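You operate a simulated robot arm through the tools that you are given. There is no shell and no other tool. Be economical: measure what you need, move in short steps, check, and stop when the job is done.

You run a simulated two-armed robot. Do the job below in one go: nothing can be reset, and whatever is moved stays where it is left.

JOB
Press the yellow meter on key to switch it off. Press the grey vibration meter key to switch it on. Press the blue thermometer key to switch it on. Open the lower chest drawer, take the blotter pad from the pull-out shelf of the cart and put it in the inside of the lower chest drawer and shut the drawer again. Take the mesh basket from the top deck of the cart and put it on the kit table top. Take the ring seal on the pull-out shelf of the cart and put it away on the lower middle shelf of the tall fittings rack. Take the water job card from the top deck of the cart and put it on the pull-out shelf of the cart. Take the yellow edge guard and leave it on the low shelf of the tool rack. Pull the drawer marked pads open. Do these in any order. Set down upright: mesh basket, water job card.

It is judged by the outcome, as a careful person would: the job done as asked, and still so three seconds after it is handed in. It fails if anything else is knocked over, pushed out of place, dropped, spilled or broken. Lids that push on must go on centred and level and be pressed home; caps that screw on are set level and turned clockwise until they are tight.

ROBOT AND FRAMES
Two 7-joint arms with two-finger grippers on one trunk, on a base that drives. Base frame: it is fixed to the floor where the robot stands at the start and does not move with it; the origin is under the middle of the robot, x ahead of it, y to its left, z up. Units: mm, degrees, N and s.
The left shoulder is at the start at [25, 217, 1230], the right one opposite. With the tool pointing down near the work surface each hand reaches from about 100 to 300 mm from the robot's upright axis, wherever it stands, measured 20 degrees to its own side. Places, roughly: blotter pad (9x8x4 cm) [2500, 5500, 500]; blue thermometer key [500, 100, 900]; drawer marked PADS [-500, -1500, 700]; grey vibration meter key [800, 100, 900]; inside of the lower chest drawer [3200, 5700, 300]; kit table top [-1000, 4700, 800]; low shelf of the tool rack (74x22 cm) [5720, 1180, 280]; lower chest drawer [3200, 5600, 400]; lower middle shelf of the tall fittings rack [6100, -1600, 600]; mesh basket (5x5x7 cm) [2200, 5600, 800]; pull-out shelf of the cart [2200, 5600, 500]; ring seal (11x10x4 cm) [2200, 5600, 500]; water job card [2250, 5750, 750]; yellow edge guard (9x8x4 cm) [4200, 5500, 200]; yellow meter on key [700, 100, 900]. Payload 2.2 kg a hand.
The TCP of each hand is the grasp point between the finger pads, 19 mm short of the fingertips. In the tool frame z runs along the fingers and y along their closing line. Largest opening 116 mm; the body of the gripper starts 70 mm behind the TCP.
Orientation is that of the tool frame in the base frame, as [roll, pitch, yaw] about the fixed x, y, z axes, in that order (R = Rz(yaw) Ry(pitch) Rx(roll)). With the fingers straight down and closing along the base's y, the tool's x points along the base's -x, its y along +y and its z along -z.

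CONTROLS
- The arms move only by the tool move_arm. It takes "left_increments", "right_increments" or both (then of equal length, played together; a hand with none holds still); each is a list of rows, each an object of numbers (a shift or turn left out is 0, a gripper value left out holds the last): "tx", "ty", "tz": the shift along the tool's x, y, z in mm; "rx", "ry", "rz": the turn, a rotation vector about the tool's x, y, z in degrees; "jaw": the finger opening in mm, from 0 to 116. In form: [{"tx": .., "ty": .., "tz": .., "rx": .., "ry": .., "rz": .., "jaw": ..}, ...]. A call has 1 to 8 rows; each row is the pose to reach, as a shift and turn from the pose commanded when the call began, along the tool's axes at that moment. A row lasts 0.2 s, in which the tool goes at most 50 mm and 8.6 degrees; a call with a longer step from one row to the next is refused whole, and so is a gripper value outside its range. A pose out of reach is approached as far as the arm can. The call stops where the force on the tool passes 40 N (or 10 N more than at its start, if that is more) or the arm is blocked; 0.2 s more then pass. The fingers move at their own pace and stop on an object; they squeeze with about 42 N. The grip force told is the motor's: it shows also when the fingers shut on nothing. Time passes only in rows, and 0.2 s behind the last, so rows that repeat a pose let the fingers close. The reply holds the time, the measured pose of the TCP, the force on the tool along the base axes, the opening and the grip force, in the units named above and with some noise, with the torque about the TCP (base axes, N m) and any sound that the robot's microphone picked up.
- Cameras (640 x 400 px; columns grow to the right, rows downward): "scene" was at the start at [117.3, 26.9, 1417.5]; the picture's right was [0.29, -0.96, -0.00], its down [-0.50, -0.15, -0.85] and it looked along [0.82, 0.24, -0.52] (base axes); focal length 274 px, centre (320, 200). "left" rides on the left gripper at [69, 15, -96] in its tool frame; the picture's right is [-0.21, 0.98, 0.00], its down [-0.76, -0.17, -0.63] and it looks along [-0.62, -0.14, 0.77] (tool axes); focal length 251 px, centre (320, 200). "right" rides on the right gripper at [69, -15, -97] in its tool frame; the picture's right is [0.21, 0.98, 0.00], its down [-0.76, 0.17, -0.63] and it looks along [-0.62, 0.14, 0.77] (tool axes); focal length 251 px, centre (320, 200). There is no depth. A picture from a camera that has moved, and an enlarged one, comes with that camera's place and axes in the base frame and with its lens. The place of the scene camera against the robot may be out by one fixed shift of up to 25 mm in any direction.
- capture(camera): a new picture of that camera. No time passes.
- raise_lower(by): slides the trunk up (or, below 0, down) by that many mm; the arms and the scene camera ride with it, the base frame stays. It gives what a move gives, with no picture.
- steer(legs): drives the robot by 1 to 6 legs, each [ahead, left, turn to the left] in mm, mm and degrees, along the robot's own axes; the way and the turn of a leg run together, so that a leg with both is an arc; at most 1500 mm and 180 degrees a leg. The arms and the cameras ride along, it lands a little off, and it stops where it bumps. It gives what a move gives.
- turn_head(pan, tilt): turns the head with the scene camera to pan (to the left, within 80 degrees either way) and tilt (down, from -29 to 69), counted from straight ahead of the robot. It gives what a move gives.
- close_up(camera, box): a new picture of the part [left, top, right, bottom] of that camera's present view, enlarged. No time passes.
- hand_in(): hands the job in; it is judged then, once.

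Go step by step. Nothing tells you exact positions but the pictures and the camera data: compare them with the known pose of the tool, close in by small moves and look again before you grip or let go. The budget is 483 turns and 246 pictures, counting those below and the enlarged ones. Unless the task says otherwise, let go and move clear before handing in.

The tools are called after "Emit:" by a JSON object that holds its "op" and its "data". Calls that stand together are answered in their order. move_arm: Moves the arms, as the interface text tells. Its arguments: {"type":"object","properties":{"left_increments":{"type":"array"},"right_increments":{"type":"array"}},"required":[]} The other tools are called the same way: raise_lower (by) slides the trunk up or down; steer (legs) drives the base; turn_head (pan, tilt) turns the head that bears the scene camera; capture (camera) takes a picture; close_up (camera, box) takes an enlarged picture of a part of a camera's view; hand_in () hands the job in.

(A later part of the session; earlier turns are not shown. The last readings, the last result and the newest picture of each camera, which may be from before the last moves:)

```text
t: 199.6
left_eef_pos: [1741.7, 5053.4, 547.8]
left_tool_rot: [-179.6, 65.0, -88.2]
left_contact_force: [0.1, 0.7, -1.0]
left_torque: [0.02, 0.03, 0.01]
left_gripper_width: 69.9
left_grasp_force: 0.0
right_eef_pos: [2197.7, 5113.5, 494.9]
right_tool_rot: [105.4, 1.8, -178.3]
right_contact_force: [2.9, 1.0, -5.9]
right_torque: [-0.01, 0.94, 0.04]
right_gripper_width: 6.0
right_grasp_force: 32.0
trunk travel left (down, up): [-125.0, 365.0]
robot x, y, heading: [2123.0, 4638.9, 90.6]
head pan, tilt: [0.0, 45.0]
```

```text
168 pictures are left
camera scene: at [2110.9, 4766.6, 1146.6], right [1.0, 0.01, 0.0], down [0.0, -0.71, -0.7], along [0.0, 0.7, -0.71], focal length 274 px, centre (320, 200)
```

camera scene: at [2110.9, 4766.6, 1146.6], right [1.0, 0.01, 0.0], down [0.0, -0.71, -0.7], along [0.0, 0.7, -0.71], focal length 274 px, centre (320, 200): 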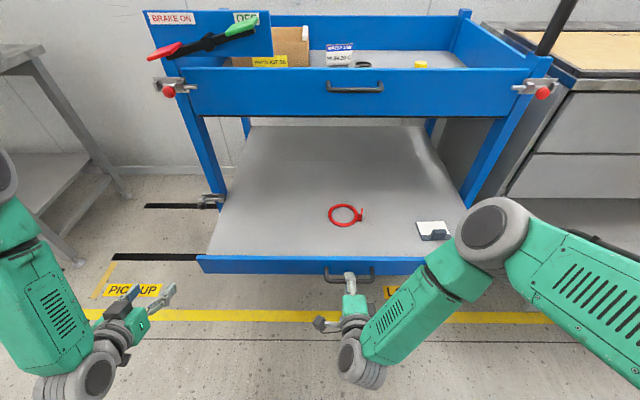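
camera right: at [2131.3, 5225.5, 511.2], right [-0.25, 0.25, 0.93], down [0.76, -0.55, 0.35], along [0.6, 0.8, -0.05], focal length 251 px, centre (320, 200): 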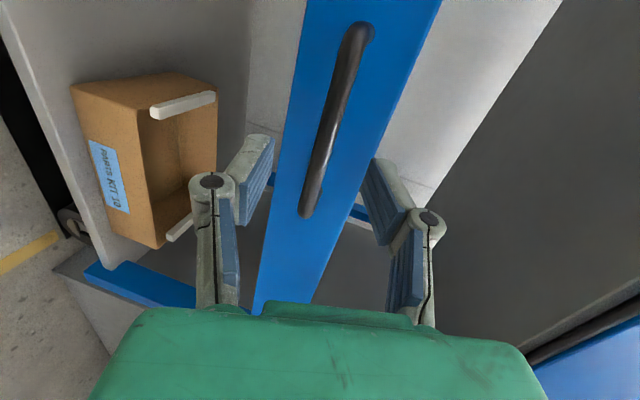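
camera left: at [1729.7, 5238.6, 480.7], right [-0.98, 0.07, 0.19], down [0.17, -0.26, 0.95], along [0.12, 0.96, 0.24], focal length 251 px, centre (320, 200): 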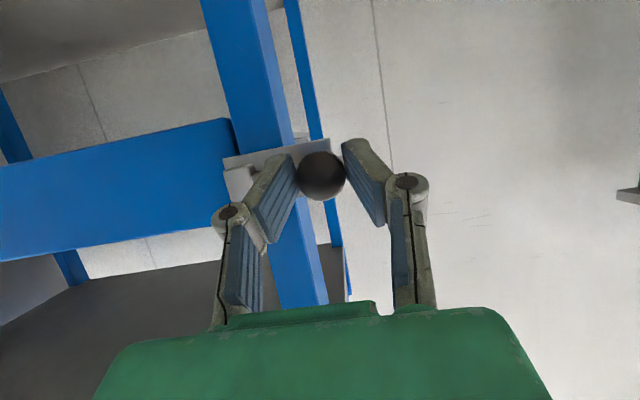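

The shelf is out 260 mm. I release the handle, back away and zoom on the pad and ring.

Emit:
{"op": "move_arm", "data": {"right_increments": [{"jaw": 50}, {"jaw": 50}, {"jaw": 50}]}}

Emit:
{"op": "close_up", "data": {"camera": "scene", "box": [310, 180, 480, 270]}}

Emit:
{"op": "steer", "data": {"legs": [[-100, 0, 0]]}}

Emit:
{"op": "raise_lower", "data": {"by": 150}}

Emit:
{"op": "move_arm", "data": {"right_increments": [{"rx": 8, "ty": 20}, {"rx": 16, "ty": 40}, {"rx": 24, "ty": 60}, {"rx": 32, "ty": 80}, {"rx": 40, "ty": 90}, {"rx": 48, "ty": 100}, {"rx": 56, "ty": 110}, {"rx": 64, "ty": 110}], "left_increments": [{"ry": 8}, {"ry": 16}, {"ry": 24}, {"ry": 32}, {"ry": 40}, {"ry": 48}, {"ry": 56}, {"ry": 64}]}}

Emit:
{"op": "move_arm", "data": {"right_increments": [{"rx": 8}, {"rx": 10.5}], "left_increments": [{"ry": 1}, {"ry": 1}]}}

Emit:
{"op": "move_arm", "data": {"right_increments": [{"rz": -8, "jaw": 116}, {"rz": -16}, {"rz": -24}, {"rz": -32}, {"rz": -40}, {"rz": -48}, {"rz": -56}, {"rz": -64}]}}

Emit:
{"op": "move_arm", "data": {"right_increments": [{"rz": -8}, {"rz": -16}, {"rz": -24}, {"rz": -26}]}}

Emit:
{"op": "capture", "data": {"camera": "scene"}}

Emit:
{"op": "capture", "data": {"camera": "right"}}

```text
t: 200.4
left_eef_pos: [1741.6, 5051.4, 548.7]
left_tool_rot: [-179.6, 65.4, -88.1]
left_contact_force: [0.5, 0.8, -0.5]
left_torque: [-0.01, 0.0, -0.01]
left_gripper_width: 69.9
left_grasp_force: 0.0
right_eef_pos: [2196.8, 5112.2, 495.2]
right_tool_rot: [105.1, 1.7, -178.3]
right_contact_force: [-0.1, -0.5, -0.4]
right_torque: [0.0, 0.02, -0.01]
right_gripper_width: 50.2
right_grasp_force: 0.0
trunk travel left (down, up): [-125.0, 365.0]
robot x, y, heading: [2126.7, 4640.8, 90.4]
head pan, tilt: [0.0, 45.0]
```

```text
3.76 times, centred on (395, 225) of scene
camera zoom: at [2109.9, 4766.3, 1146.7], right [1.0, 0.01, 0.0], down [0.01, -0.71, -0.7], along [0.0, 0.7, -0.71], focal length 1032 px, centre (38, 106)
```

zoom: 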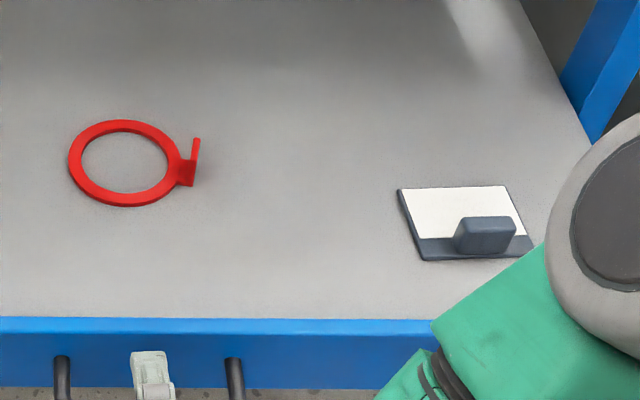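

```text
t: 201.6
left_eef_pos: [1743.3, 4951.5, 550.5]
left_tool_rot: [-179.6, 65.4, -88.3]
left_contact_force: [0.8, -0.3, -0.5]
left_torque: [-0.04, -0.02, -0.03]
left_gripper_width: 69.8
left_grasp_force: 0.1
right_eef_pos: [2198.6, 5009.6, 497.3]
right_tool_rot: [105.1, 1.7, -178.4]
right_contact_force: [0.4, 0.0, -0.5]
right_torque: [0.02, -0.01, 0.0]
right_gripper_width: 50.1
right_grasp_force: 0.0
trunk travel left (down, up): [-125.0, 365.0]
robot x, y, heading: [2124.0, 4541.7, 90.1]
head pan, tilt: [0.0, 45.0]
```

```text
t: 203.3
left_eef_pos: [1743.6, 4950.6, 699.8]
left_tool_rot: [-179.6, 65.4, -88.4]
left_contact_force: [-0.3, 0.3, 0.1]
left_torque: [0.0, 0.02, 0.0]
left_gripper_width: 70.1
left_grasp_force: 0.1
right_eef_pos: [2199.0, 5009.0, 648.1]
right_tool_rot: [105.1, 1.8, -178.5]
right_contact_force: [-0.5, -0.6, 0.8]
right_torque: [0.02, 0.0, 0.01]
right_gripper_width: 50.0
right_grasp_force: 0.0
trunk travel left (down, up): [-275.0, 215.0]
robot x, y, heading: [2122.3, 4545.2, 90.2]
head pan, tilt: [0.0, 45.0]
```

```text
t: 205.1
left_eef_pos: [1744.3, 4950.6, 700.5]
left_tool_rot: [-179.9, 1.4, -88.7]
left_contact_force: [-0.1, 0.4, 0.4]
left_torque: [0.0, -0.02, 0.04]
left_gripper_width: 70.1
left_grasp_force: 0.1
right_eef_pos: [2194.6, 5037.9, 753.9]
right_tool_rot: [169.1, 1.7, -178.5]
right_contact_force: [0.2, -0.6, 0.5]
right_torque: [-0.02, -0.03, 0.01]
right_gripper_width: 50.1
right_grasp_force: 0.1
trunk travel left (down, up): [-275.0, 215.0]
robot x, y, heading: [2128.0, 4538.9, 90.1]
head pan, tilt: [0.0, 45.0]
```

```text
t: 205.7
left_eef_pos: [1743.5, 4951.2, 701.3]
left_tool_rot: [-179.8, 0.6, -88.7]
left_contact_force: [-0.1, 0.0, 1.1]
left_torque: [0.02, 0.0, 0.0]
left_gripper_width: 70.1
left_grasp_force: 0.0
right_eef_pos: [2194.4, 5036.2, 753.7]
right_tool_rot: [179.6, 1.8, -178.4]
right_contact_force: [-0.9, -1.1, 0.6]
right_torque: [0.04, 0.01, 0.03]
right_gripper_width: 50.1
right_grasp_force: 0.0
trunk travel left (down, up): [-275.0, 215.0]
robot x, y, heading: [2123.0, 4544.5, 90.3]
head pan, tilt: [0.0, 45.0]
```

```text
t: 207.5
left_eef_pos: [1742.8, 4951.1, 700.7]
left_tool_rot: [-180.0, 0.6, -88.8]
left_contact_force: [0.4, -0.1, -0.5]
left_torque: [-0.03, -0.03, 0.01]
left_gripper_width: 70.0
left_grasp_force: 0.0
right_eef_pos: [2195.1, 5037.0, 753.3]
right_tool_rot: [-178.6, 1.2, -114.3]
right_contact_force: [1.5, 0.7, -0.1]
right_torque: [0.0, 0.0, 0.04]
right_gripper_width: 116.1
right_grasp_force: 0.0
trunk travel left (down, up): [-275.0, 215.0]
robot x, y, heading: [2123.4, 4543.3, 90.2]
head pan, tilt: [0.0, 45.0]
```

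```text
t: 208.5
left_eef_pos: [1743.2, 4951.7, 701.5]
left_tool_rot: [-179.9, 0.4, -88.7]
left_contact_force: [-0.6, -0.4, 0.1]
left_torque: [-0.02, 0.03, -0.02]
left_gripper_width: 70.0
left_grasp_force: 0.2
right_eef_pos: [2195.2, 5037.2, 752.7]
right_tool_rot: [-178.4, 0.5, -88.2]
right_contact_force: [0.1, 0.4, -0.3]
right_torque: [-0.04, 0.0, -0.03]
right_gripper_width: 115.8
right_grasp_force: 0.1
trunk travel left (down, up): [-275.0, 215.0]
robot x, y, heading: [2123.1, 4543.7, 90.4]
head pan, tilt: [0.0, 45.0]
```

```text
166 pictures are left
camera scene: at [2111.2, 4667.1, 1296.6], right [1.0, 0.0, 0.0], down [0.0, -0.71, -0.7], along [0.0, 0.7, -0.71], focal length 274 px, centre (320, 200)
```

scene: 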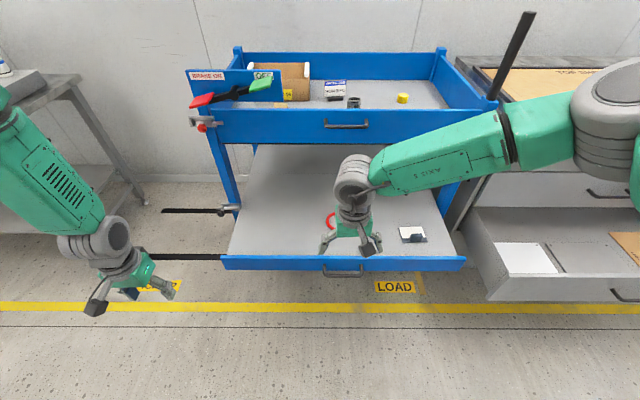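

```text
165 pictures are left
camera right: at [2209.5, 4966.0, 848.4], right [-0.97, -0.24, -0.03], down [-0.21, 0.75, 0.63], along [-0.13, 0.62, -0.77], focal length 251 px, centre (320, 200)
```

right: 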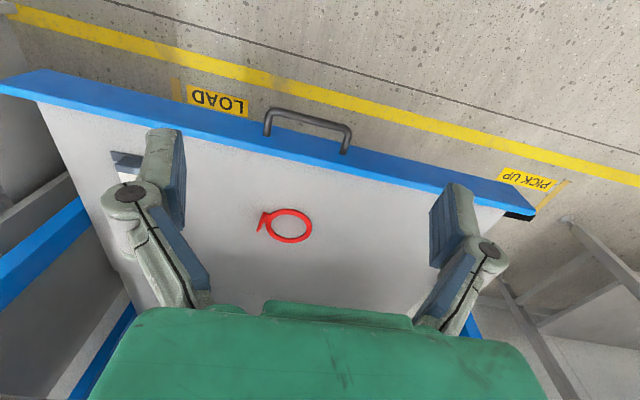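

The pad has an upright block as a handle, near (2454, 5253, 515). I drive 230 mm closer and bring the right hand over it.

Emit:
{"op": "steer", "data": {"legs": [[225, -60, 0]]}}

Emit:
{"op": "move_arm", "data": {"right_increments": [{"ty": -40}, {"ty": -80}, {"ty": -120}, {"ty": -160}, {"ty": -185}, {"ty": -185}, {"ty": -185}]}}

Emit:
{"op": "capture", "data": {"camera": "right"}}

```text
t: 210.2
left_eef_pos: [1800.5, 5176.4, 700.4]
left_tool_rot: [-179.7, 0.4, -88.5]
left_contact_force: [-0.4, -0.9, -1.0]
left_torque: [-0.02, -0.02, 0.01]
left_gripper_width: 70.0
left_grasp_force: 0.0
right_eef_pos: [2252.3, 5263.6, 753.8]
right_tool_rot: [-178.2, 0.5, -88.3]
right_contact_force: [0.2, 0.7, 0.1]
right_torque: [0.03, -0.02, 0.01]
right_gripper_width: 116.0
right_grasp_force: 0.1
trunk travel left (down, up): [-275.0, 215.0]
robot x, y, heading: [2185.5, 4765.6, 90.1]
head pan, tilt: [0.0, 45.0]
```

```text
t: 211.8
left_eef_pos: [1802.1, 5173.3, 702.8]
left_tool_rot: [-179.9, 0.7, -88.6]
left_contact_force: [0.2, 0.2, 0.6]
left_torque: [0.01, 0.04, 0.02]
left_gripper_width: 69.8
left_grasp_force: 0.0
right_eef_pos: [2440.1, 5266.9, 762.8]
right_tool_rot: [-178.3, 0.8, -88.3]
right_contact_force: [0.6, 0.1, -0.2]
right_torque: [0.01, 0.01, -0.03]
right_gripper_width: 115.9
right_grasp_force: 0.0
trunk travel left (down, up): [-275.0, 215.0]
robot x, y, heading: [2181.0, 4766.5, 90.5]
head pan, tilt: [0.0, 45.0]
```

```text
164 pictures are left
camera right: at [2455.4, 5195.0, 856.7], right [-0.97, -0.24, -0.03], down [-0.21, 0.74, 0.64], along [-0.13, 0.62, -0.77], focal length 251 px, centre (320, 200)
```

right: 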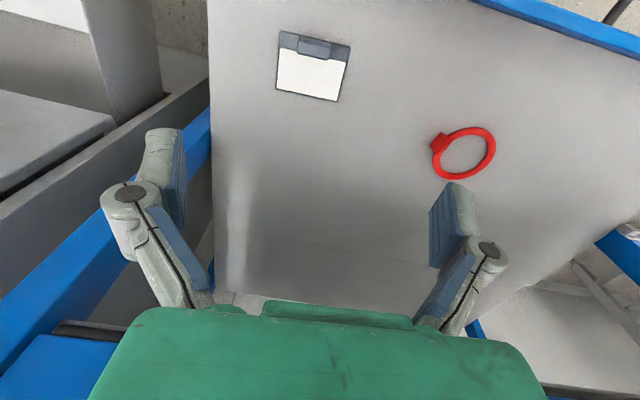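

The block is at about (2462, 5245). I align over it and descend part-way.

Emit:
{"op": "move_arm", "data": {"right_increments": [{"tx": 10, "ty": -10, "tz": 35, "jaw": 90}, {"tx": 21, "ty": -21, "tz": 75}, {"tx": 21, "ty": -21, "tz": 115}, {"tx": 21, "ty": -21, "tz": 150}, {"tx": 21, "ty": -21, "tz": 170}, {"tx": 21, "ty": -21, "tz": 170}]}}

Emit:
{"op": "capture", "data": {"camera": "right"}}

```text
t: 213.2
left_eef_pos: [1799.2, 5172.8, 703.4]
left_tool_rot: [-179.9, 0.8, -88.5]
left_contact_force: [1.1, -0.4, -0.2]
left_torque: [-0.03, 0.0, 0.04]
left_gripper_width: 69.7
left_grasp_force: 0.1
right_eef_pos: [2463.1, 5250.5, 591.6]
right_tool_rot: [-178.2, 0.7, -88.2]
right_contact_force: [0.7, 1.1, 0.3]
right_torque: [-0.02, 0.02, 0.0]
right_gripper_width: 89.9
right_grasp_force: 0.1
trunk travel left (down, up): [-275.0, 215.0]
robot x, y, heading: [2183.6, 4769.0, 90.2]
head pan, tilt: [0.0, 45.0]
```

```text
163 pictures are left
camera right: at [2479.3, 5179.4, 685.1], right [-0.97, -0.24, -0.03], down [-0.21, 0.74, 0.64], along [-0.13, 0.62, -0.77], focal length 251 px, centre (320, 200)
```

right: 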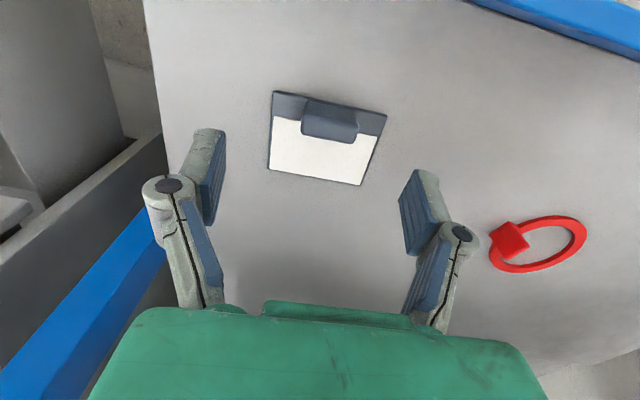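

Block top ≈ 518, shelf ≈ 475. I descend so the tips reach z≈487 and close on the block.

Emit:
{"op": "move_arm", "data": {"right_increments": [{"tx": 7, "tz": 35}, {"tx": 7, "tz": 65}, {"tx": 7, "tz": 78}, {"tx": 7, "tz": 84}, {"tx": 7, "tz": 84}]}}

Emit:
{"op": "capture", "data": {"camera": "right"}}

```text
t: 214.4
left_eef_pos: [1801.5, 5172.7, 703.3]
left_tool_rot: [-179.8, 0.7, -88.4]
left_contact_force: [-0.5, 0.0, -0.7]
left_torque: [-0.01, 0.02, 0.01]
left_gripper_width: 69.9
left_grasp_force: 0.0
right_eef_pos: [2464.4, 5243.7, 506.8]
right_tool_rot: [-178.3, 0.8, -88.4]
right_contact_force: [-4.7, 2.2, 14.4]
right_torque: [0.06, 0.76, -0.05]
right_gripper_width: 101.0
right_grasp_force: 5.0
trunk travel left (down, up): [-275.0, 215.0]
robot x, y, heading: [2182.5, 4766.4, 90.6]
head pan, tilt: [0.0, 45.0]
```

```text
162 pictures are left
camera right: at [2479.4, 5171.7, 601.3], right [-0.97, -0.24, -0.03], down [-0.21, 0.74, 0.64], along [-0.13, 0.62, -0.77], focal length 251 px, centre (320, 200)
```

right: 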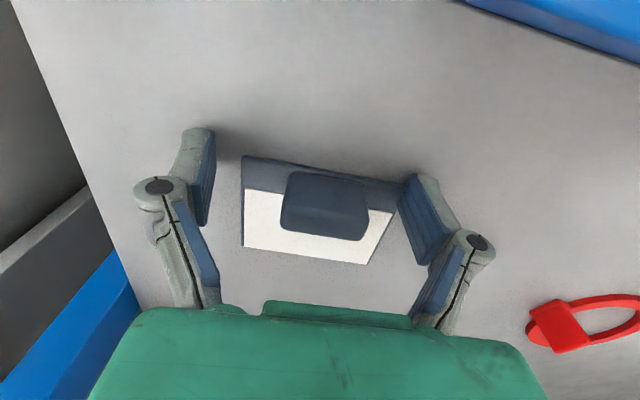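

A fingertip touched the plate's rim. I rise, narrow the jaw to sit above the plate, and then close on the block.

Emit:
{"op": "move_arm", "data": {"right_increments": [{"tz": -8}, {"tz": -16}, {"tz": -16, "jaw": 66}, {"tz": -16, "jaw": 66}, {"tz": -8, "jaw": 66}, {"tz": -6, "jaw": 66}]}}

Emit:
{"op": "capture", "data": {"camera": "right"}}

```text
t: 215.8
left_eef_pos: [1801.2, 5173.1, 703.7]
left_tool_rot: [-179.8, 0.7, -88.5]
left_contact_force: [0.3, -0.1, 0.7]
left_torque: [0.0, 0.0, -0.04]
left_gripper_width: 69.9
left_grasp_force: 0.0
right_eef_pos: [2467.3, 5242.6, 514.9]
right_tool_rot: [-178.4, 0.8, -88.2]
right_contact_force: [-0.5, -0.1, 9.3]
right_torque: [0.0, 0.38, 0.0]
right_gripper_width: 69.6
right_grasp_force: 1.2
trunk travel left (down, up): [-275.0, 215.0]
robot x, y, heading: [2186.7, 4768.2, 90.3]
head pan, tilt: [0.0, 45.0]
```

```text
161 pictures are left
camera right: at [2481.4, 5171.4, 607.3], right [-0.97, -0.24, -0.03], down [-0.21, 0.74, 0.64], along [-0.13, 0.62, -0.77], focal length 251 px, centre (320, 200)
```

right: 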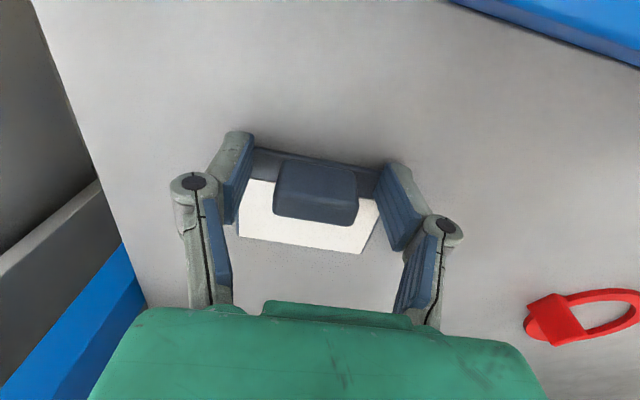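

The tips rest on the plate (z≈496). I rise 4 mm and close.

Emit:
{"op": "move_arm", "data": {"right_increments": [{"tz": -4}, {"tz": -4, "jaw": 30}, {"tz": -4, "jaw": 30}, {"tz": -4, "jaw": 30}]}}

Emit:
{"op": "capture", "data": {"camera": "right"}}

```text
t: 216.8
left_eef_pos: [1800.9, 5172.7, 703.8]
left_tool_rot: [-179.9, 0.7, -88.4]
left_contact_force: [-0.5, 0.0, 0.6]
left_torque: [0.0, -0.02, -0.01]
left_gripper_width: 69.9
left_grasp_force: 0.1
right_eef_pos: [2466.0, 5242.5, 516.1]
right_tool_rot: [-178.4, 0.7, -88.3]
right_contact_force: [0.5, -0.5, 3.0]
right_torque: [-0.02, -0.1, 0.05]
right_gripper_width: 39.5
right_grasp_force: 41.7
trunk travel left (down, up): [-275.0, 215.0]
robot x, y, heading: [2186.7, 4768.6, 90.4]
head pan, tilt: [0.0, 45.0]
```

```text
160 pictures are left
camera right: at [2481.9, 5171.0, 610.8], right [-0.97, -0.24, -0.03], down [-0.21, 0.74, 0.64], along [-0.13, 0.62, -0.77], focal length 251 px, centre (320, 200)
```

right: 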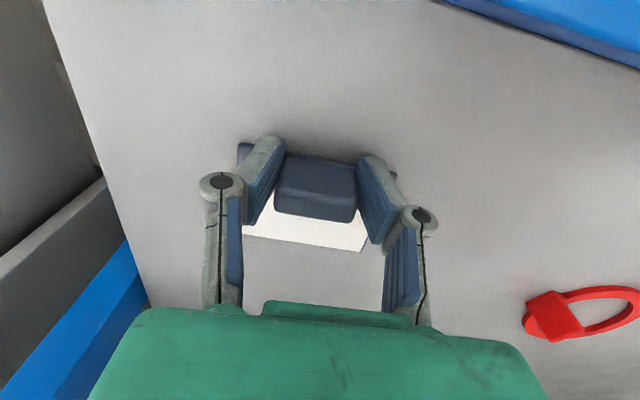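

The pad is held (39.5 mm block). I lift it, back off a little and move sideways to the chest in short legs.

Emit:
{"op": "move_arm", "data": {"right_increments": [{"tz": -40}, {"tz": -80}, {"tz": -120}, {"tz": -165}]}}

Emit:
{"op": "steer", "data": {"legs": [[-150, 0, 0], [0, -250, 0], [0, -250, 0], [0, -210, 0]]}}

Emit:
{"op": "move_arm", "data": {"right_increments": [{}, {}, {}, {}, {}, {}]}}

Emit:
{"op": "capture", "data": {"camera": "scene"}}

Emit:
{"op": "capture", "data": {"camera": "right"}}

```text
t: 217.8
left_eef_pos: [1800.7, 5172.8, 703.5]
left_tool_rot: [-179.9, 0.6, -88.5]
left_contact_force: [-0.4, 0.5, -0.2]
left_torque: [-0.02, 0.0, 0.0]
left_gripper_width: 70.2
left_grasp_force: 0.0
right_eef_pos: [2462.4, 5239.7, 684.9]
right_tool_rot: [-178.3, 0.8, -88.3]
right_contact_force: [-0.9, 0.3, -0.8]
right_torque: [0.03, 0.03, 0.01]
right_gripper_width: 39.5
right_grasp_force: 42.0
trunk travel left (down, up): [-275.0, 215.0]
robot x, y, heading: [2185.8, 4768.7, 90.4]
head pan, tilt: [0.0, 45.0]
```

```text
t: 223.3
left_eef_pos: [2501.4, 5026.1, 704.2]
left_tool_rot: [-180.0, 0.6, -88.4]
left_contact_force: [1.0, 0.3, 0.1]
left_torque: [-0.01, 0.0, -0.01]
left_gripper_width: 69.8
left_grasp_force: 0.0
right_eef_pos: [3161.7, 5097.7, 685.3]
right_tool_rot: [-178.4, 0.6, -88.1]
right_contact_force: [-0.3, -0.5, 0.3]
right_torque: [-0.03, 0.01, 0.02]
right_gripper_width: 39.6
right_grasp_force: 42.3
trunk travel left (down, up): [-275.0, 215.0]
robot x, y, heading: [2887.4, 4622.7, 90.6]
head pan, tilt: [0.0, 45.0]
```

```text
t: 224.7
left_eef_pos: [2496.5, 5024.1, 702.1]
left_tool_rot: [-179.6, 0.8, -88.1]
left_contact_force: [-0.5, -1.3, 0.6]
left_torque: [0.02, -0.07, 0.01]
left_gripper_width: 69.7
left_grasp_force: 0.0
right_eef_pos: [3156.0, 5096.0, 687.1]
right_tool_rot: [-178.1, 0.9, -87.7]
right_contact_force: [-0.4, -0.8, -1.0]
right_torque: [-0.04, -0.05, 0.0]
right_gripper_width: 39.7
right_grasp_force: 42.2
trunk travel left (down, up): [-275.0, 215.0]
robot x, y, heading: [2885.2, 4624.3, 90.6]
head pan, tilt: [0.0, 45.0]
```

```text
159 pictures are left
camera scene: at [2860.8, 4748.2, 1296.6], right [1.0, 0.01, 0.01], down [0.01, -0.71, -0.7], along [0.0, 0.7, -0.71], focal length 274 px, centre (320, 200)
```

scene: 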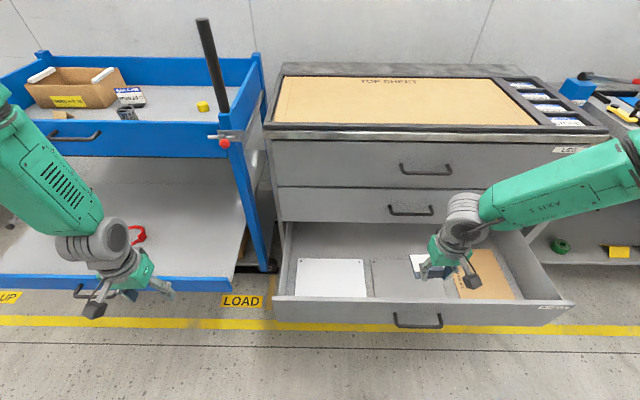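

```text
158 pictures are left
camera right: at [3171.6, 5024.3, 781.2], right [-0.97, -0.25, -0.03], down [-0.21, 0.74, 0.64], along [-0.13, 0.63, -0.77], focal length 251 px, centre (320, 200)
```

right: 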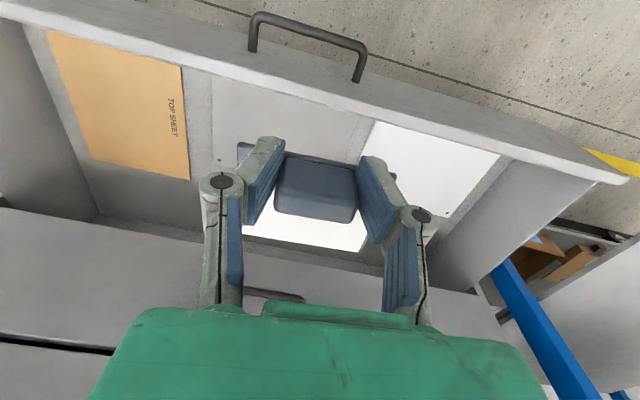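

The drawer holds flat sheets; the middle grey one (x 3061–3325, y 5180–5325) gives a level spot for the pad. I raise the left hand out of the way and drive 136 mm forward.

Emit:
{"op": "move_arm", "data": {"left_increments": [{"tz": -45}, {"tz": -90}, {"tz": -135}, {"tz": -180}], "right_increments": [{"ty": -10}, {"ty": -20}, {"ty": -34}, {"ty": -34}]}}

Emit:
{"op": "steer", "data": {"legs": [[136, 0, 0]]}}

Emit:
{"op": "raise_lower", "data": {"by": -200}}

Emit:
{"op": "capture", "data": {"camera": "right"}}

Emit:
{"op": "capture", "data": {"camera": "scene"}}

```text
t: 225.7
left_eef_pos: [2498.4, 5016.9, 882.4]
left_tool_rot: [-179.9, 0.8, -88.1]
left_contact_force: [-0.6, 0.5, 0.7]
left_torque: [0.05, -0.01, -0.03]
left_gripper_width: 69.7
left_grasp_force: 0.1
right_eef_pos: [3195.0, 5096.4, 687.6]
right_tool_rot: [-178.3, 0.9, -87.8]
right_contact_force: [-0.7, -1.3, -0.5]
right_torque: [0.01, 0.0, -0.02]
right_gripper_width: 39.7
right_grasp_force: 42.0
trunk travel left (down, up): [-275.0, 215.0]
robot x, y, heading: [2884.8, 4620.6, 90.7]
head pan, tilt: [0.0, 45.0]
```

```text
t: 227.0
left_eef_pos: [2505.2, 5156.7, 884.8]
left_tool_rot: [179.6, 0.7, -88.1]
left_contact_force: [-0.5, 0.3, 0.5]
left_torque: [0.0, -0.01, 0.01]
left_gripper_width: 69.8
left_grasp_force: 0.1
right_eef_pos: [3197.9, 5236.7, 681.6]
right_tool_rot: [-178.9, 0.7, -87.9]
right_contact_force: [0.6, 0.4, 0.0]
right_torque: [-0.03, -0.02, 0.04]
right_gripper_width: 39.4
right_grasp_force: 42.6
trunk travel left (down, up): [-275.0, 215.0]
robot x, y, heading: [2883.8, 4760.1, 90.9]
head pan, tilt: [0.0, 45.0]
```

```text
t: 229.2
left_eef_pos: [2502.6, 5153.5, 684.9]
left_tool_rot: [180.0, 1.0, -88.1]
left_contact_force: [0.1, -0.8, 0.6]
left_torque: [-0.03, -0.01, 0.0]
left_gripper_width: 69.9
left_grasp_force: 0.0
right_eef_pos: [3195.5, 5233.3, 485.6]
right_tool_rot: [-178.5, 1.0, -87.8]
right_contact_force: [0.1, -0.8, -0.4]
right_torque: [-0.03, -0.02, 0.01]
right_gripper_width: 39.7
right_grasp_force: 42.0
trunk travel left (down, up): [-75.0, 415.0]
robot x, y, heading: [2887.6, 4763.2, 90.8]
head pan, tilt: [0.0, 45.0]
```

```text
157 pictures are left
camera right: at [3211.4, 5161.8, 579.6], right [-0.97, -0.25, -0.03], down [-0.21, 0.74, 0.64], along [-0.14, 0.63, -0.77], focal length 251 px, centre (320, 200)
```

right: 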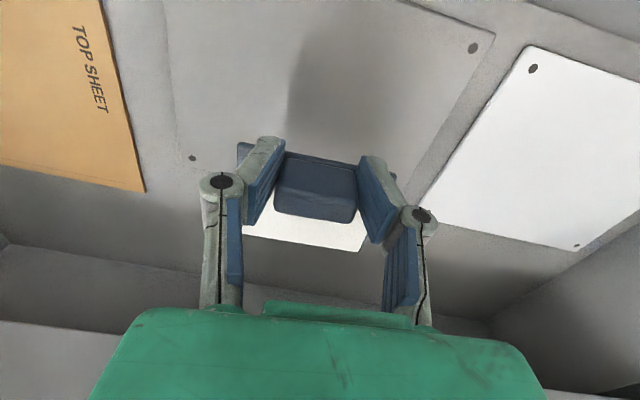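

```text
156 pictures are left
camera scene: at [2871.7, 4884.6, 1096.8], right [1.0, 0.01, 0.0], down [0.01, -0.71, -0.7], along [-0.01, 0.7, -0.71], focal length 274 px, centre (320, 200)
```

scene: 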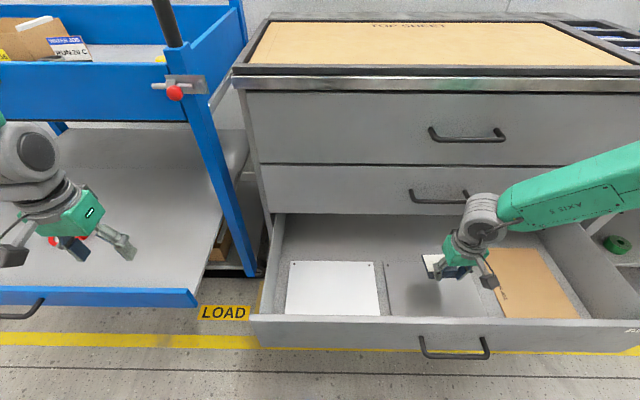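

The pad hangs over the middle of the grey sheet. I lower it until it touches.

Emit:
{"op": "move_arm", "data": {"right_increments": [{"tz": 40}, {"tz": 65}, {"tz": 75}, {"tz": 80}, {"tz": 84}, {"tz": 88}]}}

```text
t: 230.6
left_eef_pos: [2502.0, 5152.9, 683.1]
left_tool_rot: [179.8, 1.0, -88.1]
left_contact_force: [-0.2, -0.3, 0.1]
left_torque: [-0.03, -0.03, 0.02]
left_gripper_width: 70.0
left_grasp_force: 0.1
right_eef_pos: [3196.7, 5234.4, 396.9]
right_tool_rot: [-178.5, 1.0, -87.8]
right_contact_force: [-0.3, 0.1, -0.8]
right_torque: [-0.03, 0.04, 0.01]
right_gripper_width: 39.4
right_grasp_force: 42.3
trunk travel left (down, up): [-75.0, 415.0]
robot x, y, heading: [2887.0, 4761.2, 91.0]
head pan, tilt: [0.0, 45.0]
```

No touch yet at 397; I lower on in small steps.

Emit:
{"op": "move_arm", "data": {"right_increments": [{"tz": 4}, {"tz": 8}, {"tz": 12}, {"tz": 16}]}}

Emit:
{"op": "capture", "data": {"camera": "right"}}

```text
t: 231.6
left_eef_pos: [2501.8, 5153.9, 684.6]
left_tool_rot: [180.0, 1.0, -88.0]
left_contact_force: [0.0, -0.5, 0.6]
left_torque: [0.06, 0.02, 0.02]
left_gripper_width: 70.0
left_grasp_force: 0.1
right_eef_pos: [3198.2, 5235.9, 381.7]
right_tool_rot: [-178.6, 1.0, -87.8]
right_contact_force: [-1.0, 0.1, 0.7]
right_torque: [-0.03, 0.0, -0.01]
right_gripper_width: 39.4
right_grasp_force: 42.3
trunk travel left (down, up): [-75.0, 415.0]
robot x, y, heading: [2886.2, 4759.6, 91.0]
head pan, tilt: [0.0, 45.0]
```

```text
155 pictures are left
camera right: at [3213.7, 5163.9, 476.2], right [-0.97, -0.25, -0.03], down [-0.21, 0.74, 0.64], along [-0.14, 0.63, -0.77], focal length 251 px, centre (320, 200)
```

right: 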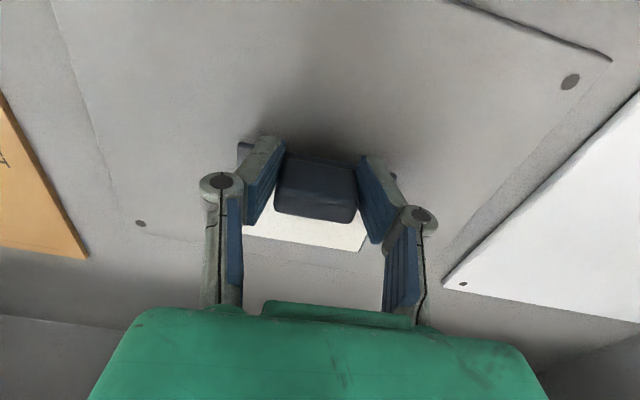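

The sheet top is near z≈338, so ~14 mm more to go.

Emit:
{"op": "move_arm", "data": {"right_increments": [{"tz": 6}, {"tz": 10}, {"tz": 13}, {"tz": 16}, {"tz": 18}]}}

```text
t: 232.8
left_eef_pos: [2499.5, 5152.8, 684.3]
left_tool_rot: [179.9, 1.1, -88.1]
left_contact_force: [-0.6, 0.0, 0.6]
left_torque: [0.0, 0.0, 0.0]
left_gripper_width: 69.8
left_grasp_force: 0.1
right_eef_pos: [3197.6, 5237.8, 365.7]
right_tool_rot: [-178.4, 1.4, -87.9]
right_contact_force: [5.3, 0.7, 26.9]
right_torque: [-0.03, 0.05, 0.01]
right_gripper_width: 39.6
right_grasp_force: 41.9
trunk travel left (down, up): [-75.0, 415.0]
robot x, y, heading: [2884.6, 4759.8, 90.9]
head pan, tilt: [0.0, 45.0]
```

Contact with 27 N. I relieve it slightly, open the fingers and rise.

Emit:
{"op": "move_arm", "data": {"right_increments": [{"tz": -2}, {"tz": -2, "jaw": 66}, {"tz": -2, "jaw": 66}, {"tz": -30}, {"tz": -70}, {"tz": -115}, {"tz": -160}, {"tz": -205}]}}

Emit:
{"op": "capture", "data": {"camera": "right"}}

```text
t: 234.6
left_eef_pos: [2501.2, 5153.1, 683.1]
left_tool_rot: [179.9, 1.0, -88.1]
left_contact_force: [0.1, -0.5, 0.5]
left_torque: [0.02, -0.01, 0.0]
left_gripper_width: 70.1
left_grasp_force: 0.0
right_eef_pos: [3195.6, 5232.3, 567.8]
right_tool_rot: [-178.5, 1.0, -87.8]
right_contact_force: [0.1, -0.2, 1.0]
right_torque: [0.06, 0.02, 0.04]
right_gripper_width: 66.2
right_grasp_force: 0.2
trunk travel left (down, up): [-75.0, 415.0]
robot x, y, heading: [2884.7, 4762.8, 90.8]
head pan, tilt: [0.0, 45.0]
```

```text
154 pictures are left
camera right: at [3210.4, 5160.1, 661.9], right [-0.97, -0.25, -0.03], down [-0.21, 0.74, 0.64], along [-0.14, 0.63, -0.77], focal length 251 px, centre (320, 200)
```

right: 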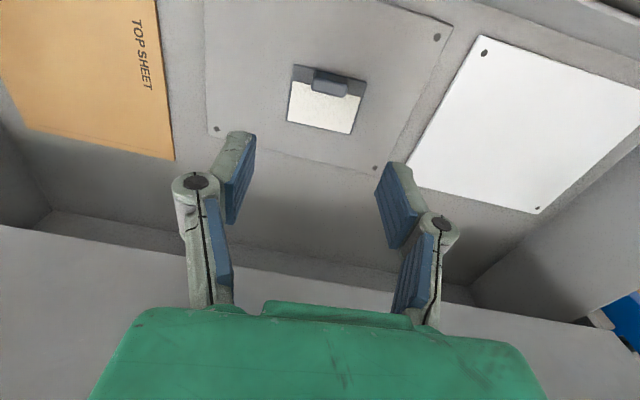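

The pad lies neatly in the drawer. I back out, tilt the closed right hand forward and will push the drawer shut with the fingertips.

Emit:
{"op": "steer", "data": {"legs": [[-330, 0, -1]]}}

Emit:
{"op": "move_arm", "data": {"right_increments": [{"ry": -8, "tz": 0, "jaw": 0}, {"ry": -16, "tz": 10}, {"ry": -24, "tz": 20}, {"ry": -32, "tz": 40}, {"ry": -40, "tz": 55}, {"ry": -48, "tz": 70}, {"ry": -56, "tz": 85}, {"ry": -62, "tz": 95}]}}

Emit:
{"op": "capture", "data": {"camera": "scene"}}

Emit:
{"op": "capture", "data": {"camera": "right"}}

```text
t: 236.7
left_eef_pos: [2512.1, 4831.9, 684.5]
left_tool_rot: [179.8, 1.0, -89.3]
left_contact_force: [-0.5, 0.3, 1.1]
left_torque: [0.01, -0.03, 0.02]
left_gripper_width: 70.1
left_grasp_force: 0.0
right_eef_pos: [3206.2, 4896.4, 567.7]
right_tool_rot: [-178.6, 1.0, -89.0]
right_contact_force: [0.3, -0.1, -0.1]
right_torque: [0.04, 0.01, 0.01]
right_gripper_width: 65.9
right_grasp_force: 0.0
trunk travel left (down, up): [-75.0, 415.0]
robot x, y, heading: [2889.0, 4428.3, 89.5]
head pan, tilt: [0.0, 45.0]
```

```text
t: 238.5
left_eef_pos: [2512.2, 4829.7, 684.6]
left_tool_rot: [179.7, 1.2, -89.5]
left_contact_force: [0.7, 0.9, -0.5]
left_torque: [0.0, 0.03, 0.01]
left_gripper_width: 70.1
left_grasp_force: 0.0
right_eef_pos: [3208.9, 4897.7, 472.0]
right_tool_rot: [-176.9, 63.3, -86.3]
right_contact_force: [0.3, -0.3, -0.9]
right_torque: [0.01, 0.0, -0.02]
right_gripper_width: 0.0
right_grasp_force: 28.3
trunk travel left (down, up): [-75.0, 415.0]
robot x, y, heading: [2887.6, 4428.9, 89.4]
head pan, tilt: [0.0, 45.0]
```

```text
153 pictures are left
camera scene: at [2875.6, 4554.8, 1096.7], right [1.0, -0.01, 0.0], down [-0.01, -0.71, -0.7], along [0.01, 0.7, -0.71], focal length 274 px, centre (320, 200)
```

scene: 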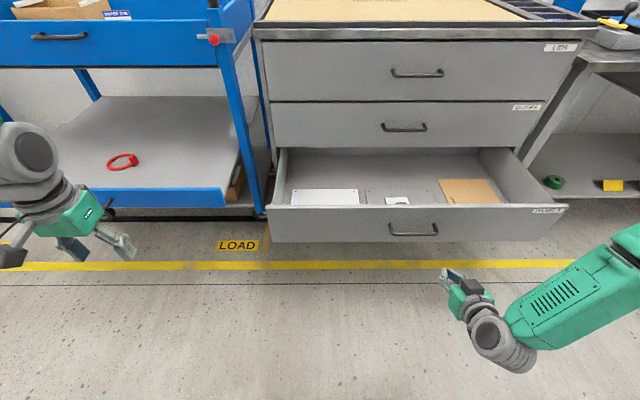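

```text
152 pictures are left
camera right: at [3226.7, 4778.3, 453.1], right [-0.97, -0.11, -0.22], down [-0.19, -0.23, 0.96], along [-0.16, 0.97, 0.2], focal length 251 px, centre (320, 200)
```

right: 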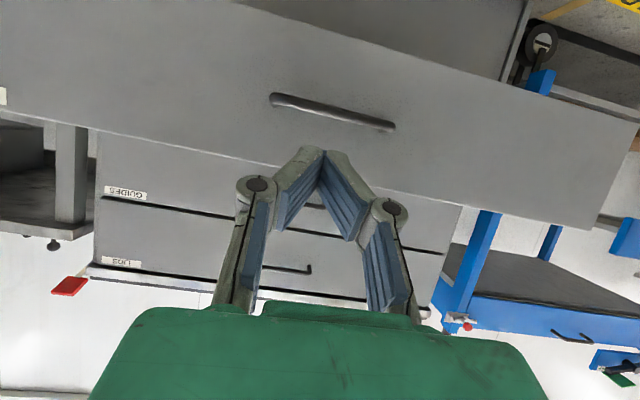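

The fingertips point at the drawer front just above its handle. I shift to its middle and push by driving forward.

Emit:
{"op": "move_arm", "data": {"right_increments": [{"ty": 12}, {"ty": 25}]}}

Emit:
{"op": "steer", "data": {"legs": [[250, 0, 0.5]]}}

Emit:
{"op": "capture", "data": {"camera": "scene"}}

```text
t: 239.1
left_eef_pos: [2511.0, 4830.4, 684.3]
left_tool_rot: [179.9, 1.1, -89.4]
left_contact_force: [0.2, -0.7, 0.2]
left_torque: [0.0, 0.0, -0.03]
left_gripper_width: 69.9
left_grasp_force: 0.0
right_eef_pos: [3184.0, 4895.2, 472.8]
right_tool_rot: [-176.8, 63.2, -86.0]
right_contact_force: [-0.2, 0.9, -0.2]
right_torque: [-0.01, 0.0, 0.01]
right_gripper_width: 0.0
right_grasp_force: 28.8
trunk travel left (down, up): [-75.0, 415.0]
robot x, y, heading: [2888.7, 4431.8, 89.6]
head pan, tilt: [0.0, 45.0]
```

```text
t: 240.9
left_eef_pos: [2506.1, 5068.5, 684.3]
left_tool_rot: [179.9, 1.0, -88.7]
left_contact_force: [-0.2, 1.2, 0.9]
left_torque: [0.01, 0.0, 0.01]
left_gripper_width: 70.0
left_grasp_force: 0.1
right_eef_pos: [3179.6, 5141.7, 471.3]
right_tool_rot: [-176.7, 63.1, -85.4]
right_contact_force: [0.1, 0.2, 1.0]
right_torque: [0.02, 0.0, 0.0]
right_gripper_width: 0.0
right_grasp_force: 28.6
trunk travel left (down, up): [-75.0, 415.0]
robot x, y, heading: [2887.4, 4669.9, 90.4]
head pan, tilt: [0.0, 45.0]
```

```text
151 pictures are left
camera scene: at [2874.2, 4797.3, 1096.6], right [1.0, 0.01, 0.0], down [0.0, -0.71, -0.7], along [0.0, 0.7, -0.71], focal length 274 px, centre (320, 200)
```

scene: 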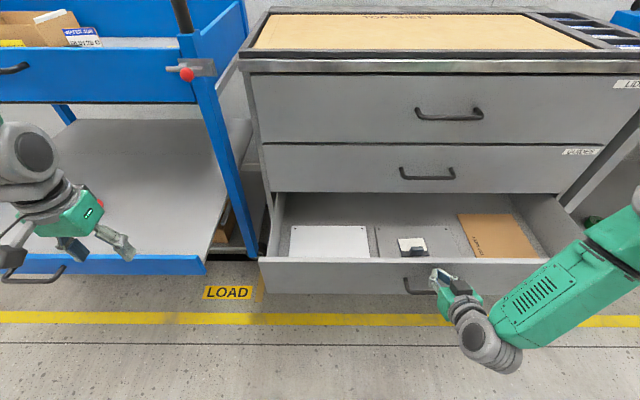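

The drawer is moving in. I draw the left hand back from the cart and push on.

Emit:
{"op": "move_arm", "data": {"left_increments": [{"tx": 40}, {"tx": 80}, {"tx": 120}]}}

Emit:
{"op": "steer", "data": {"legs": [[200, 0, 0]]}}

Emit:
{"op": "capture", "data": {"camera": "scene"}}

```text
t: 241.7
left_eef_pos: [2508.3, 4956.2, 680.1]
left_tool_rot: [179.9, 1.2, -88.6]
left_contact_force: [-0.4, -0.8, -0.4]
left_torque: [-0.03, 0.0, -0.02]
left_gripper_width: 70.0
left_grasp_force: 0.1
left hand out of reach, approached as far as the arm can: row 3
right_eef_pos: [3179.2, 5139.8, 474.1]
right_tool_rot: [-176.7, 63.3, -85.3]
right_contact_force: [-0.8, 0.6, 0.3]
right_torque: [-0.01, -0.02, -0.02]
right_gripper_width: 0.0
right_grasp_force: 28.2
trunk travel left (down, up): [-75.0, 415.0]
robot x, y, heading: [2886.3, 4672.9, 90.1]
head pan, tilt: [0.0, 45.0]
```

```text
t: 243.3
left_eef_pos: [2507.9, 5157.3, 678.6]
left_tool_rot: [179.9, 1.1, -88.7]
left_contact_force: [-0.7, 0.0, 0.0]
left_torque: [-0.04, -0.03, -0.02]
left_gripper_width: 69.8
left_grasp_force: 0.1
right_eef_pos: [3179.8, 5338.7, 473.5]
right_tool_rot: [-176.6, 63.2, -85.6]
right_contact_force: [0.5, 0.0, 0.4]
right_torque: [0.01, 0.0, 0.01]
right_gripper_width: 0.0
right_grasp_force: 28.4
trunk travel left (down, up): [-75.0, 415.0]
robot x, y, heading: [2885.4, 4872.5, 90.0]
head pan, tilt: [0.0, 45.0]
```

```text
150 pictures are left
camera scene: at [2873.6, 4996.3, 1096.6], right [1.0, 0.0, 0.0], down [0.0, -0.71, -0.7], along [0.0, 0.7, -0.71], focal length 274 px, centre (320, 200)
```

scene: 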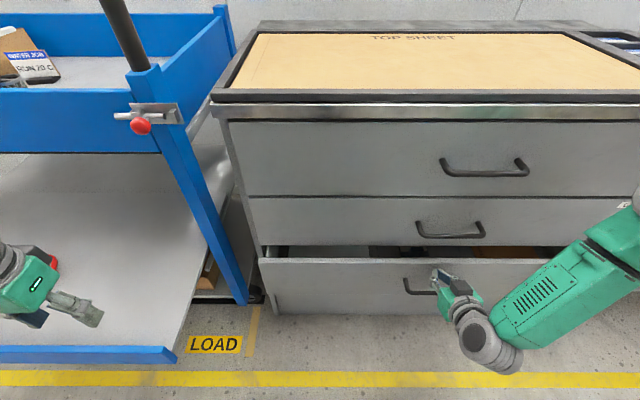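

About 50 mm left. I finish the push with the arm, which stops gently when it is shut.

Emit:
{"op": "move_arm", "data": {"right_increments": [{"tx": -9, "tz": 18}, {"tx": -18, "tz": 36}, {"tx": -25, "tz": 49}, {"tx": -29, "tz": 58}, {"tx": -32, "tz": 64}]}}

Emit:
{"op": "capture", "data": {"camera": "scene"}}

```text
t: 244.2
left_eef_pos: [2507.0, 5154.8, 681.3]
left_tool_rot: [-179.9, 1.4, -88.9]
left_contact_force: [0.7, 0.7, 0.0]
left_torque: [-0.03, -0.04, 0.03]
left_gripper_width: 70.0
left_grasp_force: 0.1
right_eef_pos: [3179.3, 5388.6, 473.2]
right_tool_rot: [-176.8, 62.9, -85.6]
right_contact_force: [-1.1, -9.1, 5.2]
right_torque: [0.13, -0.04, -0.01]
right_gripper_width: 0.0
right_grasp_force: 28.0
trunk travel left (down, up): [-75.0, 415.0]
robot x, y, heading: [2886.7, 4869.8, 90.1]
head pan, tilt: [0.0, 45.0]
stopped in row 4 (right hand): the force on the tool passed its limit at 47 N (the readings are from after the stop); the commanded pose is now the measured one
```

```text
149 pictures are left
camera scene: at [2873.0, 4995.5, 1096.7], right [1.0, 0.0, 0.0], down [0.0, -0.71, -0.7], along [0.0, 0.7, -0.71], focal length 274 px, centre (320, 200)
```

scene: 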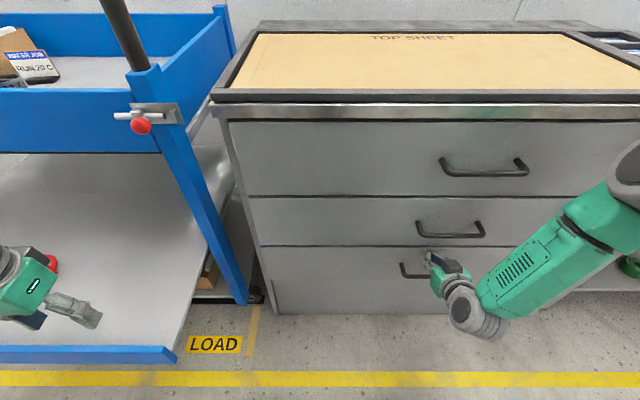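

The lower drawer is shut. I back off, set the right hand pointing down again, and return to the cart to fetch the ring seal while the shelf is still out.

Emit:
{"op": "steer", "data": {"legs": [[-230, 0, 0]]}}

Emit:
{"op": "raise_lower", "data": {"by": 200}}

Emit:
{"op": "move_arm", "data": {"right_increments": [{"ry": 8, "jaw": 80}, {"ry": 16}, {"ry": 24}, {"ry": 32}, {"ry": 40}, {"ry": 48}, {"ry": 56}, {"ry": 63}]}}

Emit:
{"op": "steer", "data": {"legs": [[0, 250, 0], [0, 250, 0], [0, 250, 0], [0, 130, 0]]}}

Emit:
{"op": "move_arm", "data": {"left_increments": [{}, {}, {}, {}, {}, {}]}}

Emit:
{"op": "capture", "data": {"camera": "scene"}}

Emit:
{"op": "capture", "data": {"camera": "right"}}

```text
t: 246.0
left_eef_pos: [2506.8, 4919.6, 682.8]
left_tool_rot: [179.8, 1.6, -88.6]
left_contact_force: [0.3, -0.4, 0.7]
left_torque: [0.03, -0.02, -0.01]
left_gripper_width: 70.1
left_grasp_force: 0.1
right_eef_pos: [3176.8, 5157.2, 473.7]
right_tool_rot: [-176.8, 63.2, -85.3]
right_contact_force: [0.2, -0.6, -0.2]
right_torque: [0.0, -0.02, 0.01]
right_gripper_width: 0.0
right_grasp_force: 28.7
trunk travel left (down, up): [-75.0, 415.0]
robot x, y, heading: [2888.0, 4638.4, 90.3]
head pan, tilt: [0.0, 45.0]
```

```text
t: 248.1
left_eef_pos: [2507.3, 4917.9, 882.5]
left_tool_rot: [180.0, 1.5, -88.6]
left_contact_force: [-0.5, 0.7, 0.6]
left_torque: [-0.01, 0.01, -0.01]
left_gripper_width: 70.0
left_grasp_force: 0.0
right_eef_pos: [3177.2, 5157.1, 673.6]
right_tool_rot: [-176.7, 63.1, -85.3]
right_contact_force: [0.2, -0.1, -1.2]
right_torque: [-0.02, 0.0, 0.01]
right_gripper_width: 0.0
right_grasp_force: 28.5
trunk travel left (down, up): [-275.0, 215.0]
robot x, y, heading: [2886.6, 4637.2, 90.5]
head pan, tilt: [0.0, 45.0]
```

```text
t: 249.9
left_eef_pos: [2507.0, 4918.4, 882.8]
left_tool_rot: [179.9, 1.7, -88.7]
left_contact_force: [0.0, 0.1, 0.2]
left_torque: [0.01, -0.01, 0.02]
left_gripper_width: 70.1
left_grasp_force: 0.1
right_eef_pos: [3177.0, 5157.6, 675.3]
right_tool_rot: [-178.5, 0.1, -88.3]
right_contact_force: [-0.2, 0.1, 0.9]
right_torque: [-0.01, -0.02, 0.0]
right_gripper_width: 79.7
right_grasp_force: 0.1
trunk travel left (down, up): [-275.0, 215.0]
robot x, y, heading: [2889.9, 4639.9, 90.3]
head pan, tilt: [0.0, 45.0]
```

```text
t: 255.4
left_eef_pos: [1665.6, 4900.6, 890.8]
left_tool_rot: [178.6, 1.3, -88.1]
left_contact_force: [0.8, -0.7, 0.1]
left_torque: [-0.02, 0.06, -0.03]
left_gripper_width: 69.9
left_grasp_force: 0.0
right_eef_pos: [2328.9, 5149.1, 667.1]
right_tool_rot: [-179.8, 0.2, -87.8]
right_contact_force: [1.8, -0.6, -0.3]
right_torque: [-0.02, 0.16, 0.01]
right_gripper_width: 80.1
right_grasp_force: 0.1
trunk travel left (down, up): [-275.0, 215.0]
robot x, y, heading: [2026.8, 4627.3, 91.0]
head pan, tilt: [0.0, 45.0]
```

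```text
t: 256.8
left_eef_pos: [1651.7, 4904.6, 885.8]
left_tool_rot: [179.4, 2.3, -88.3]
left_contact_force: [-0.1, 0.2, -0.1]
left_torque: [0.0, 0.05, 0.0]
left_gripper_width: 70.2
left_grasp_force: 0.1
right_eef_pos: [2321.6, 5147.1, 673.8]
right_tool_rot: [-178.7, 0.3, -87.9]
right_contact_force: [0.3, -0.8, -0.7]
right_torque: [0.01, 0.08, -0.01]
right_gripper_width: 80.2
right_grasp_force: 0.0
trunk travel left (down, up): [-275.0, 215.0]
robot x, y, heading: [2032.3, 4632.1, 90.8]
head pan, tilt: [0.0, 45.0]
```

```text
148 pictures are left
camera scene: at [2013.3, 4753.6, 1296.7], right [1.0, 0.02, 0.0], down [0.01, -0.71, -0.7], along [-0.01, 0.7, -0.71], focal length 274 px, centre (320, 200)
```

scene: 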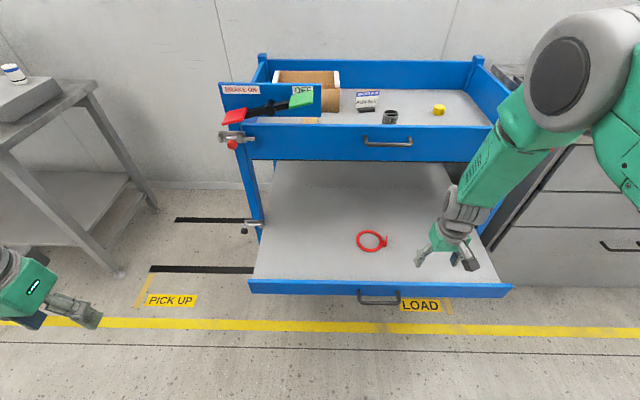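

```text
147 pictures are left
camera right: at [2337.6, 5076.2, 769.3], right [-0.97, -0.25, -0.02], down [-0.21, 0.75, 0.63], along [-0.14, 0.62, -0.77], focal length 251 px, centre (320, 200)
```

right: 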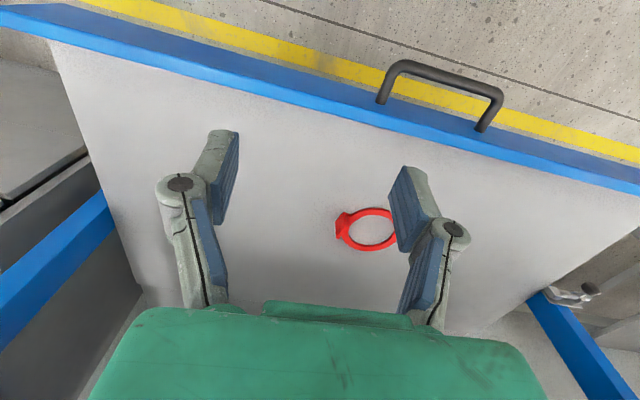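

The ring's upright tab is near (2245, 5325). I drive forward 165 mm and move the right hand above it.

Emit:
{"op": "steer", "data": {"legs": [[165, 0, -0.8]]}}

Emit:
{"op": "move_arm", "data": {"right_increments": [{"ty": 40}, {"ty": 80}, {"ty": 80}, {"ty": 80}]}}

Emit:
{"op": "capture", "data": {"camera": "right"}}

Emit:
{"op": "close_up", "data": {"camera": "scene", "box": [300, 180, 460, 280]}}

```text
t: 258.2
left_eef_pos: [1617.3, 5065.0, 872.0]
left_tool_rot: [-178.3, 1.4, -88.7]
left_contact_force: [-1.3, 0.4, -0.3]
left_torque: [-0.03, -0.15, 0.0]
left_gripper_width: 69.9
left_grasp_force: 0.1
right_eef_pos: [2290.3, 5308.5, 682.1]
right_tool_rot: [-176.9, 0.3, -88.3]
right_contact_force: [-1.9, 0.5, 0.4]
right_torque: [-0.02, -0.17, 0.02]
right_gripper_width: 79.9
right_grasp_force: 0.1
trunk travel left (down, up): [-275.0, 215.0]
robot x, y, heading: [2021.1, 4790.9, 90.3]
head pan, tilt: [0.0, 45.0]
```

```text
t: 259.2
left_eef_pos: [1639.6, 5072.6, 884.0]
left_tool_rot: [179.5, 2.6, -88.8]
left_contact_force: [0.3, -0.2, 0.5]
left_torque: [-0.02, 0.0, 0.01]
left_gripper_width: 70.2
left_grasp_force: 0.2
right_eef_pos: [2232.0, 5304.5, 678.1]
right_tool_rot: [-178.5, 0.4, -88.3]
right_contact_force: [1.4, 0.8, -0.4]
right_torque: [0.03, 0.01, 0.02]
right_gripper_width: 80.2
right_grasp_force: 0.0
trunk travel left (down, up): [-275.0, 215.0]
robot x, y, heading: [2021.5, 4792.5, 90.2]
head pan, tilt: [0.0, 45.0]
```

```text
146 pictures are left
camera right: at [2247.1, 5234.1, 772.8], right [-0.97, -0.24, -0.03], down [-0.2, 0.75, 0.63], along [-0.13, 0.62, -0.77], focal length 251 px, centre (320, 200)
```

right: 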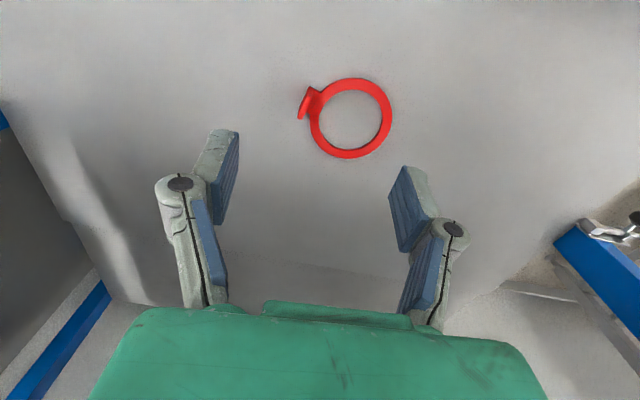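

```text
4.00 times, centred on (380, 230) of scene
camera zoom: at [2000.7, 4916.6, 1296.6], right [1.0, 0.01, 0.01], down [0.01, -0.71, -0.7], along [0.0, 0.7, -0.71], focal length 1096 px, centre (80, 80)
```

zoom: 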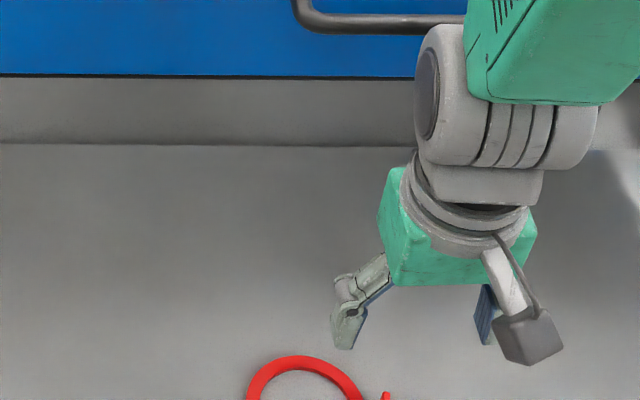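

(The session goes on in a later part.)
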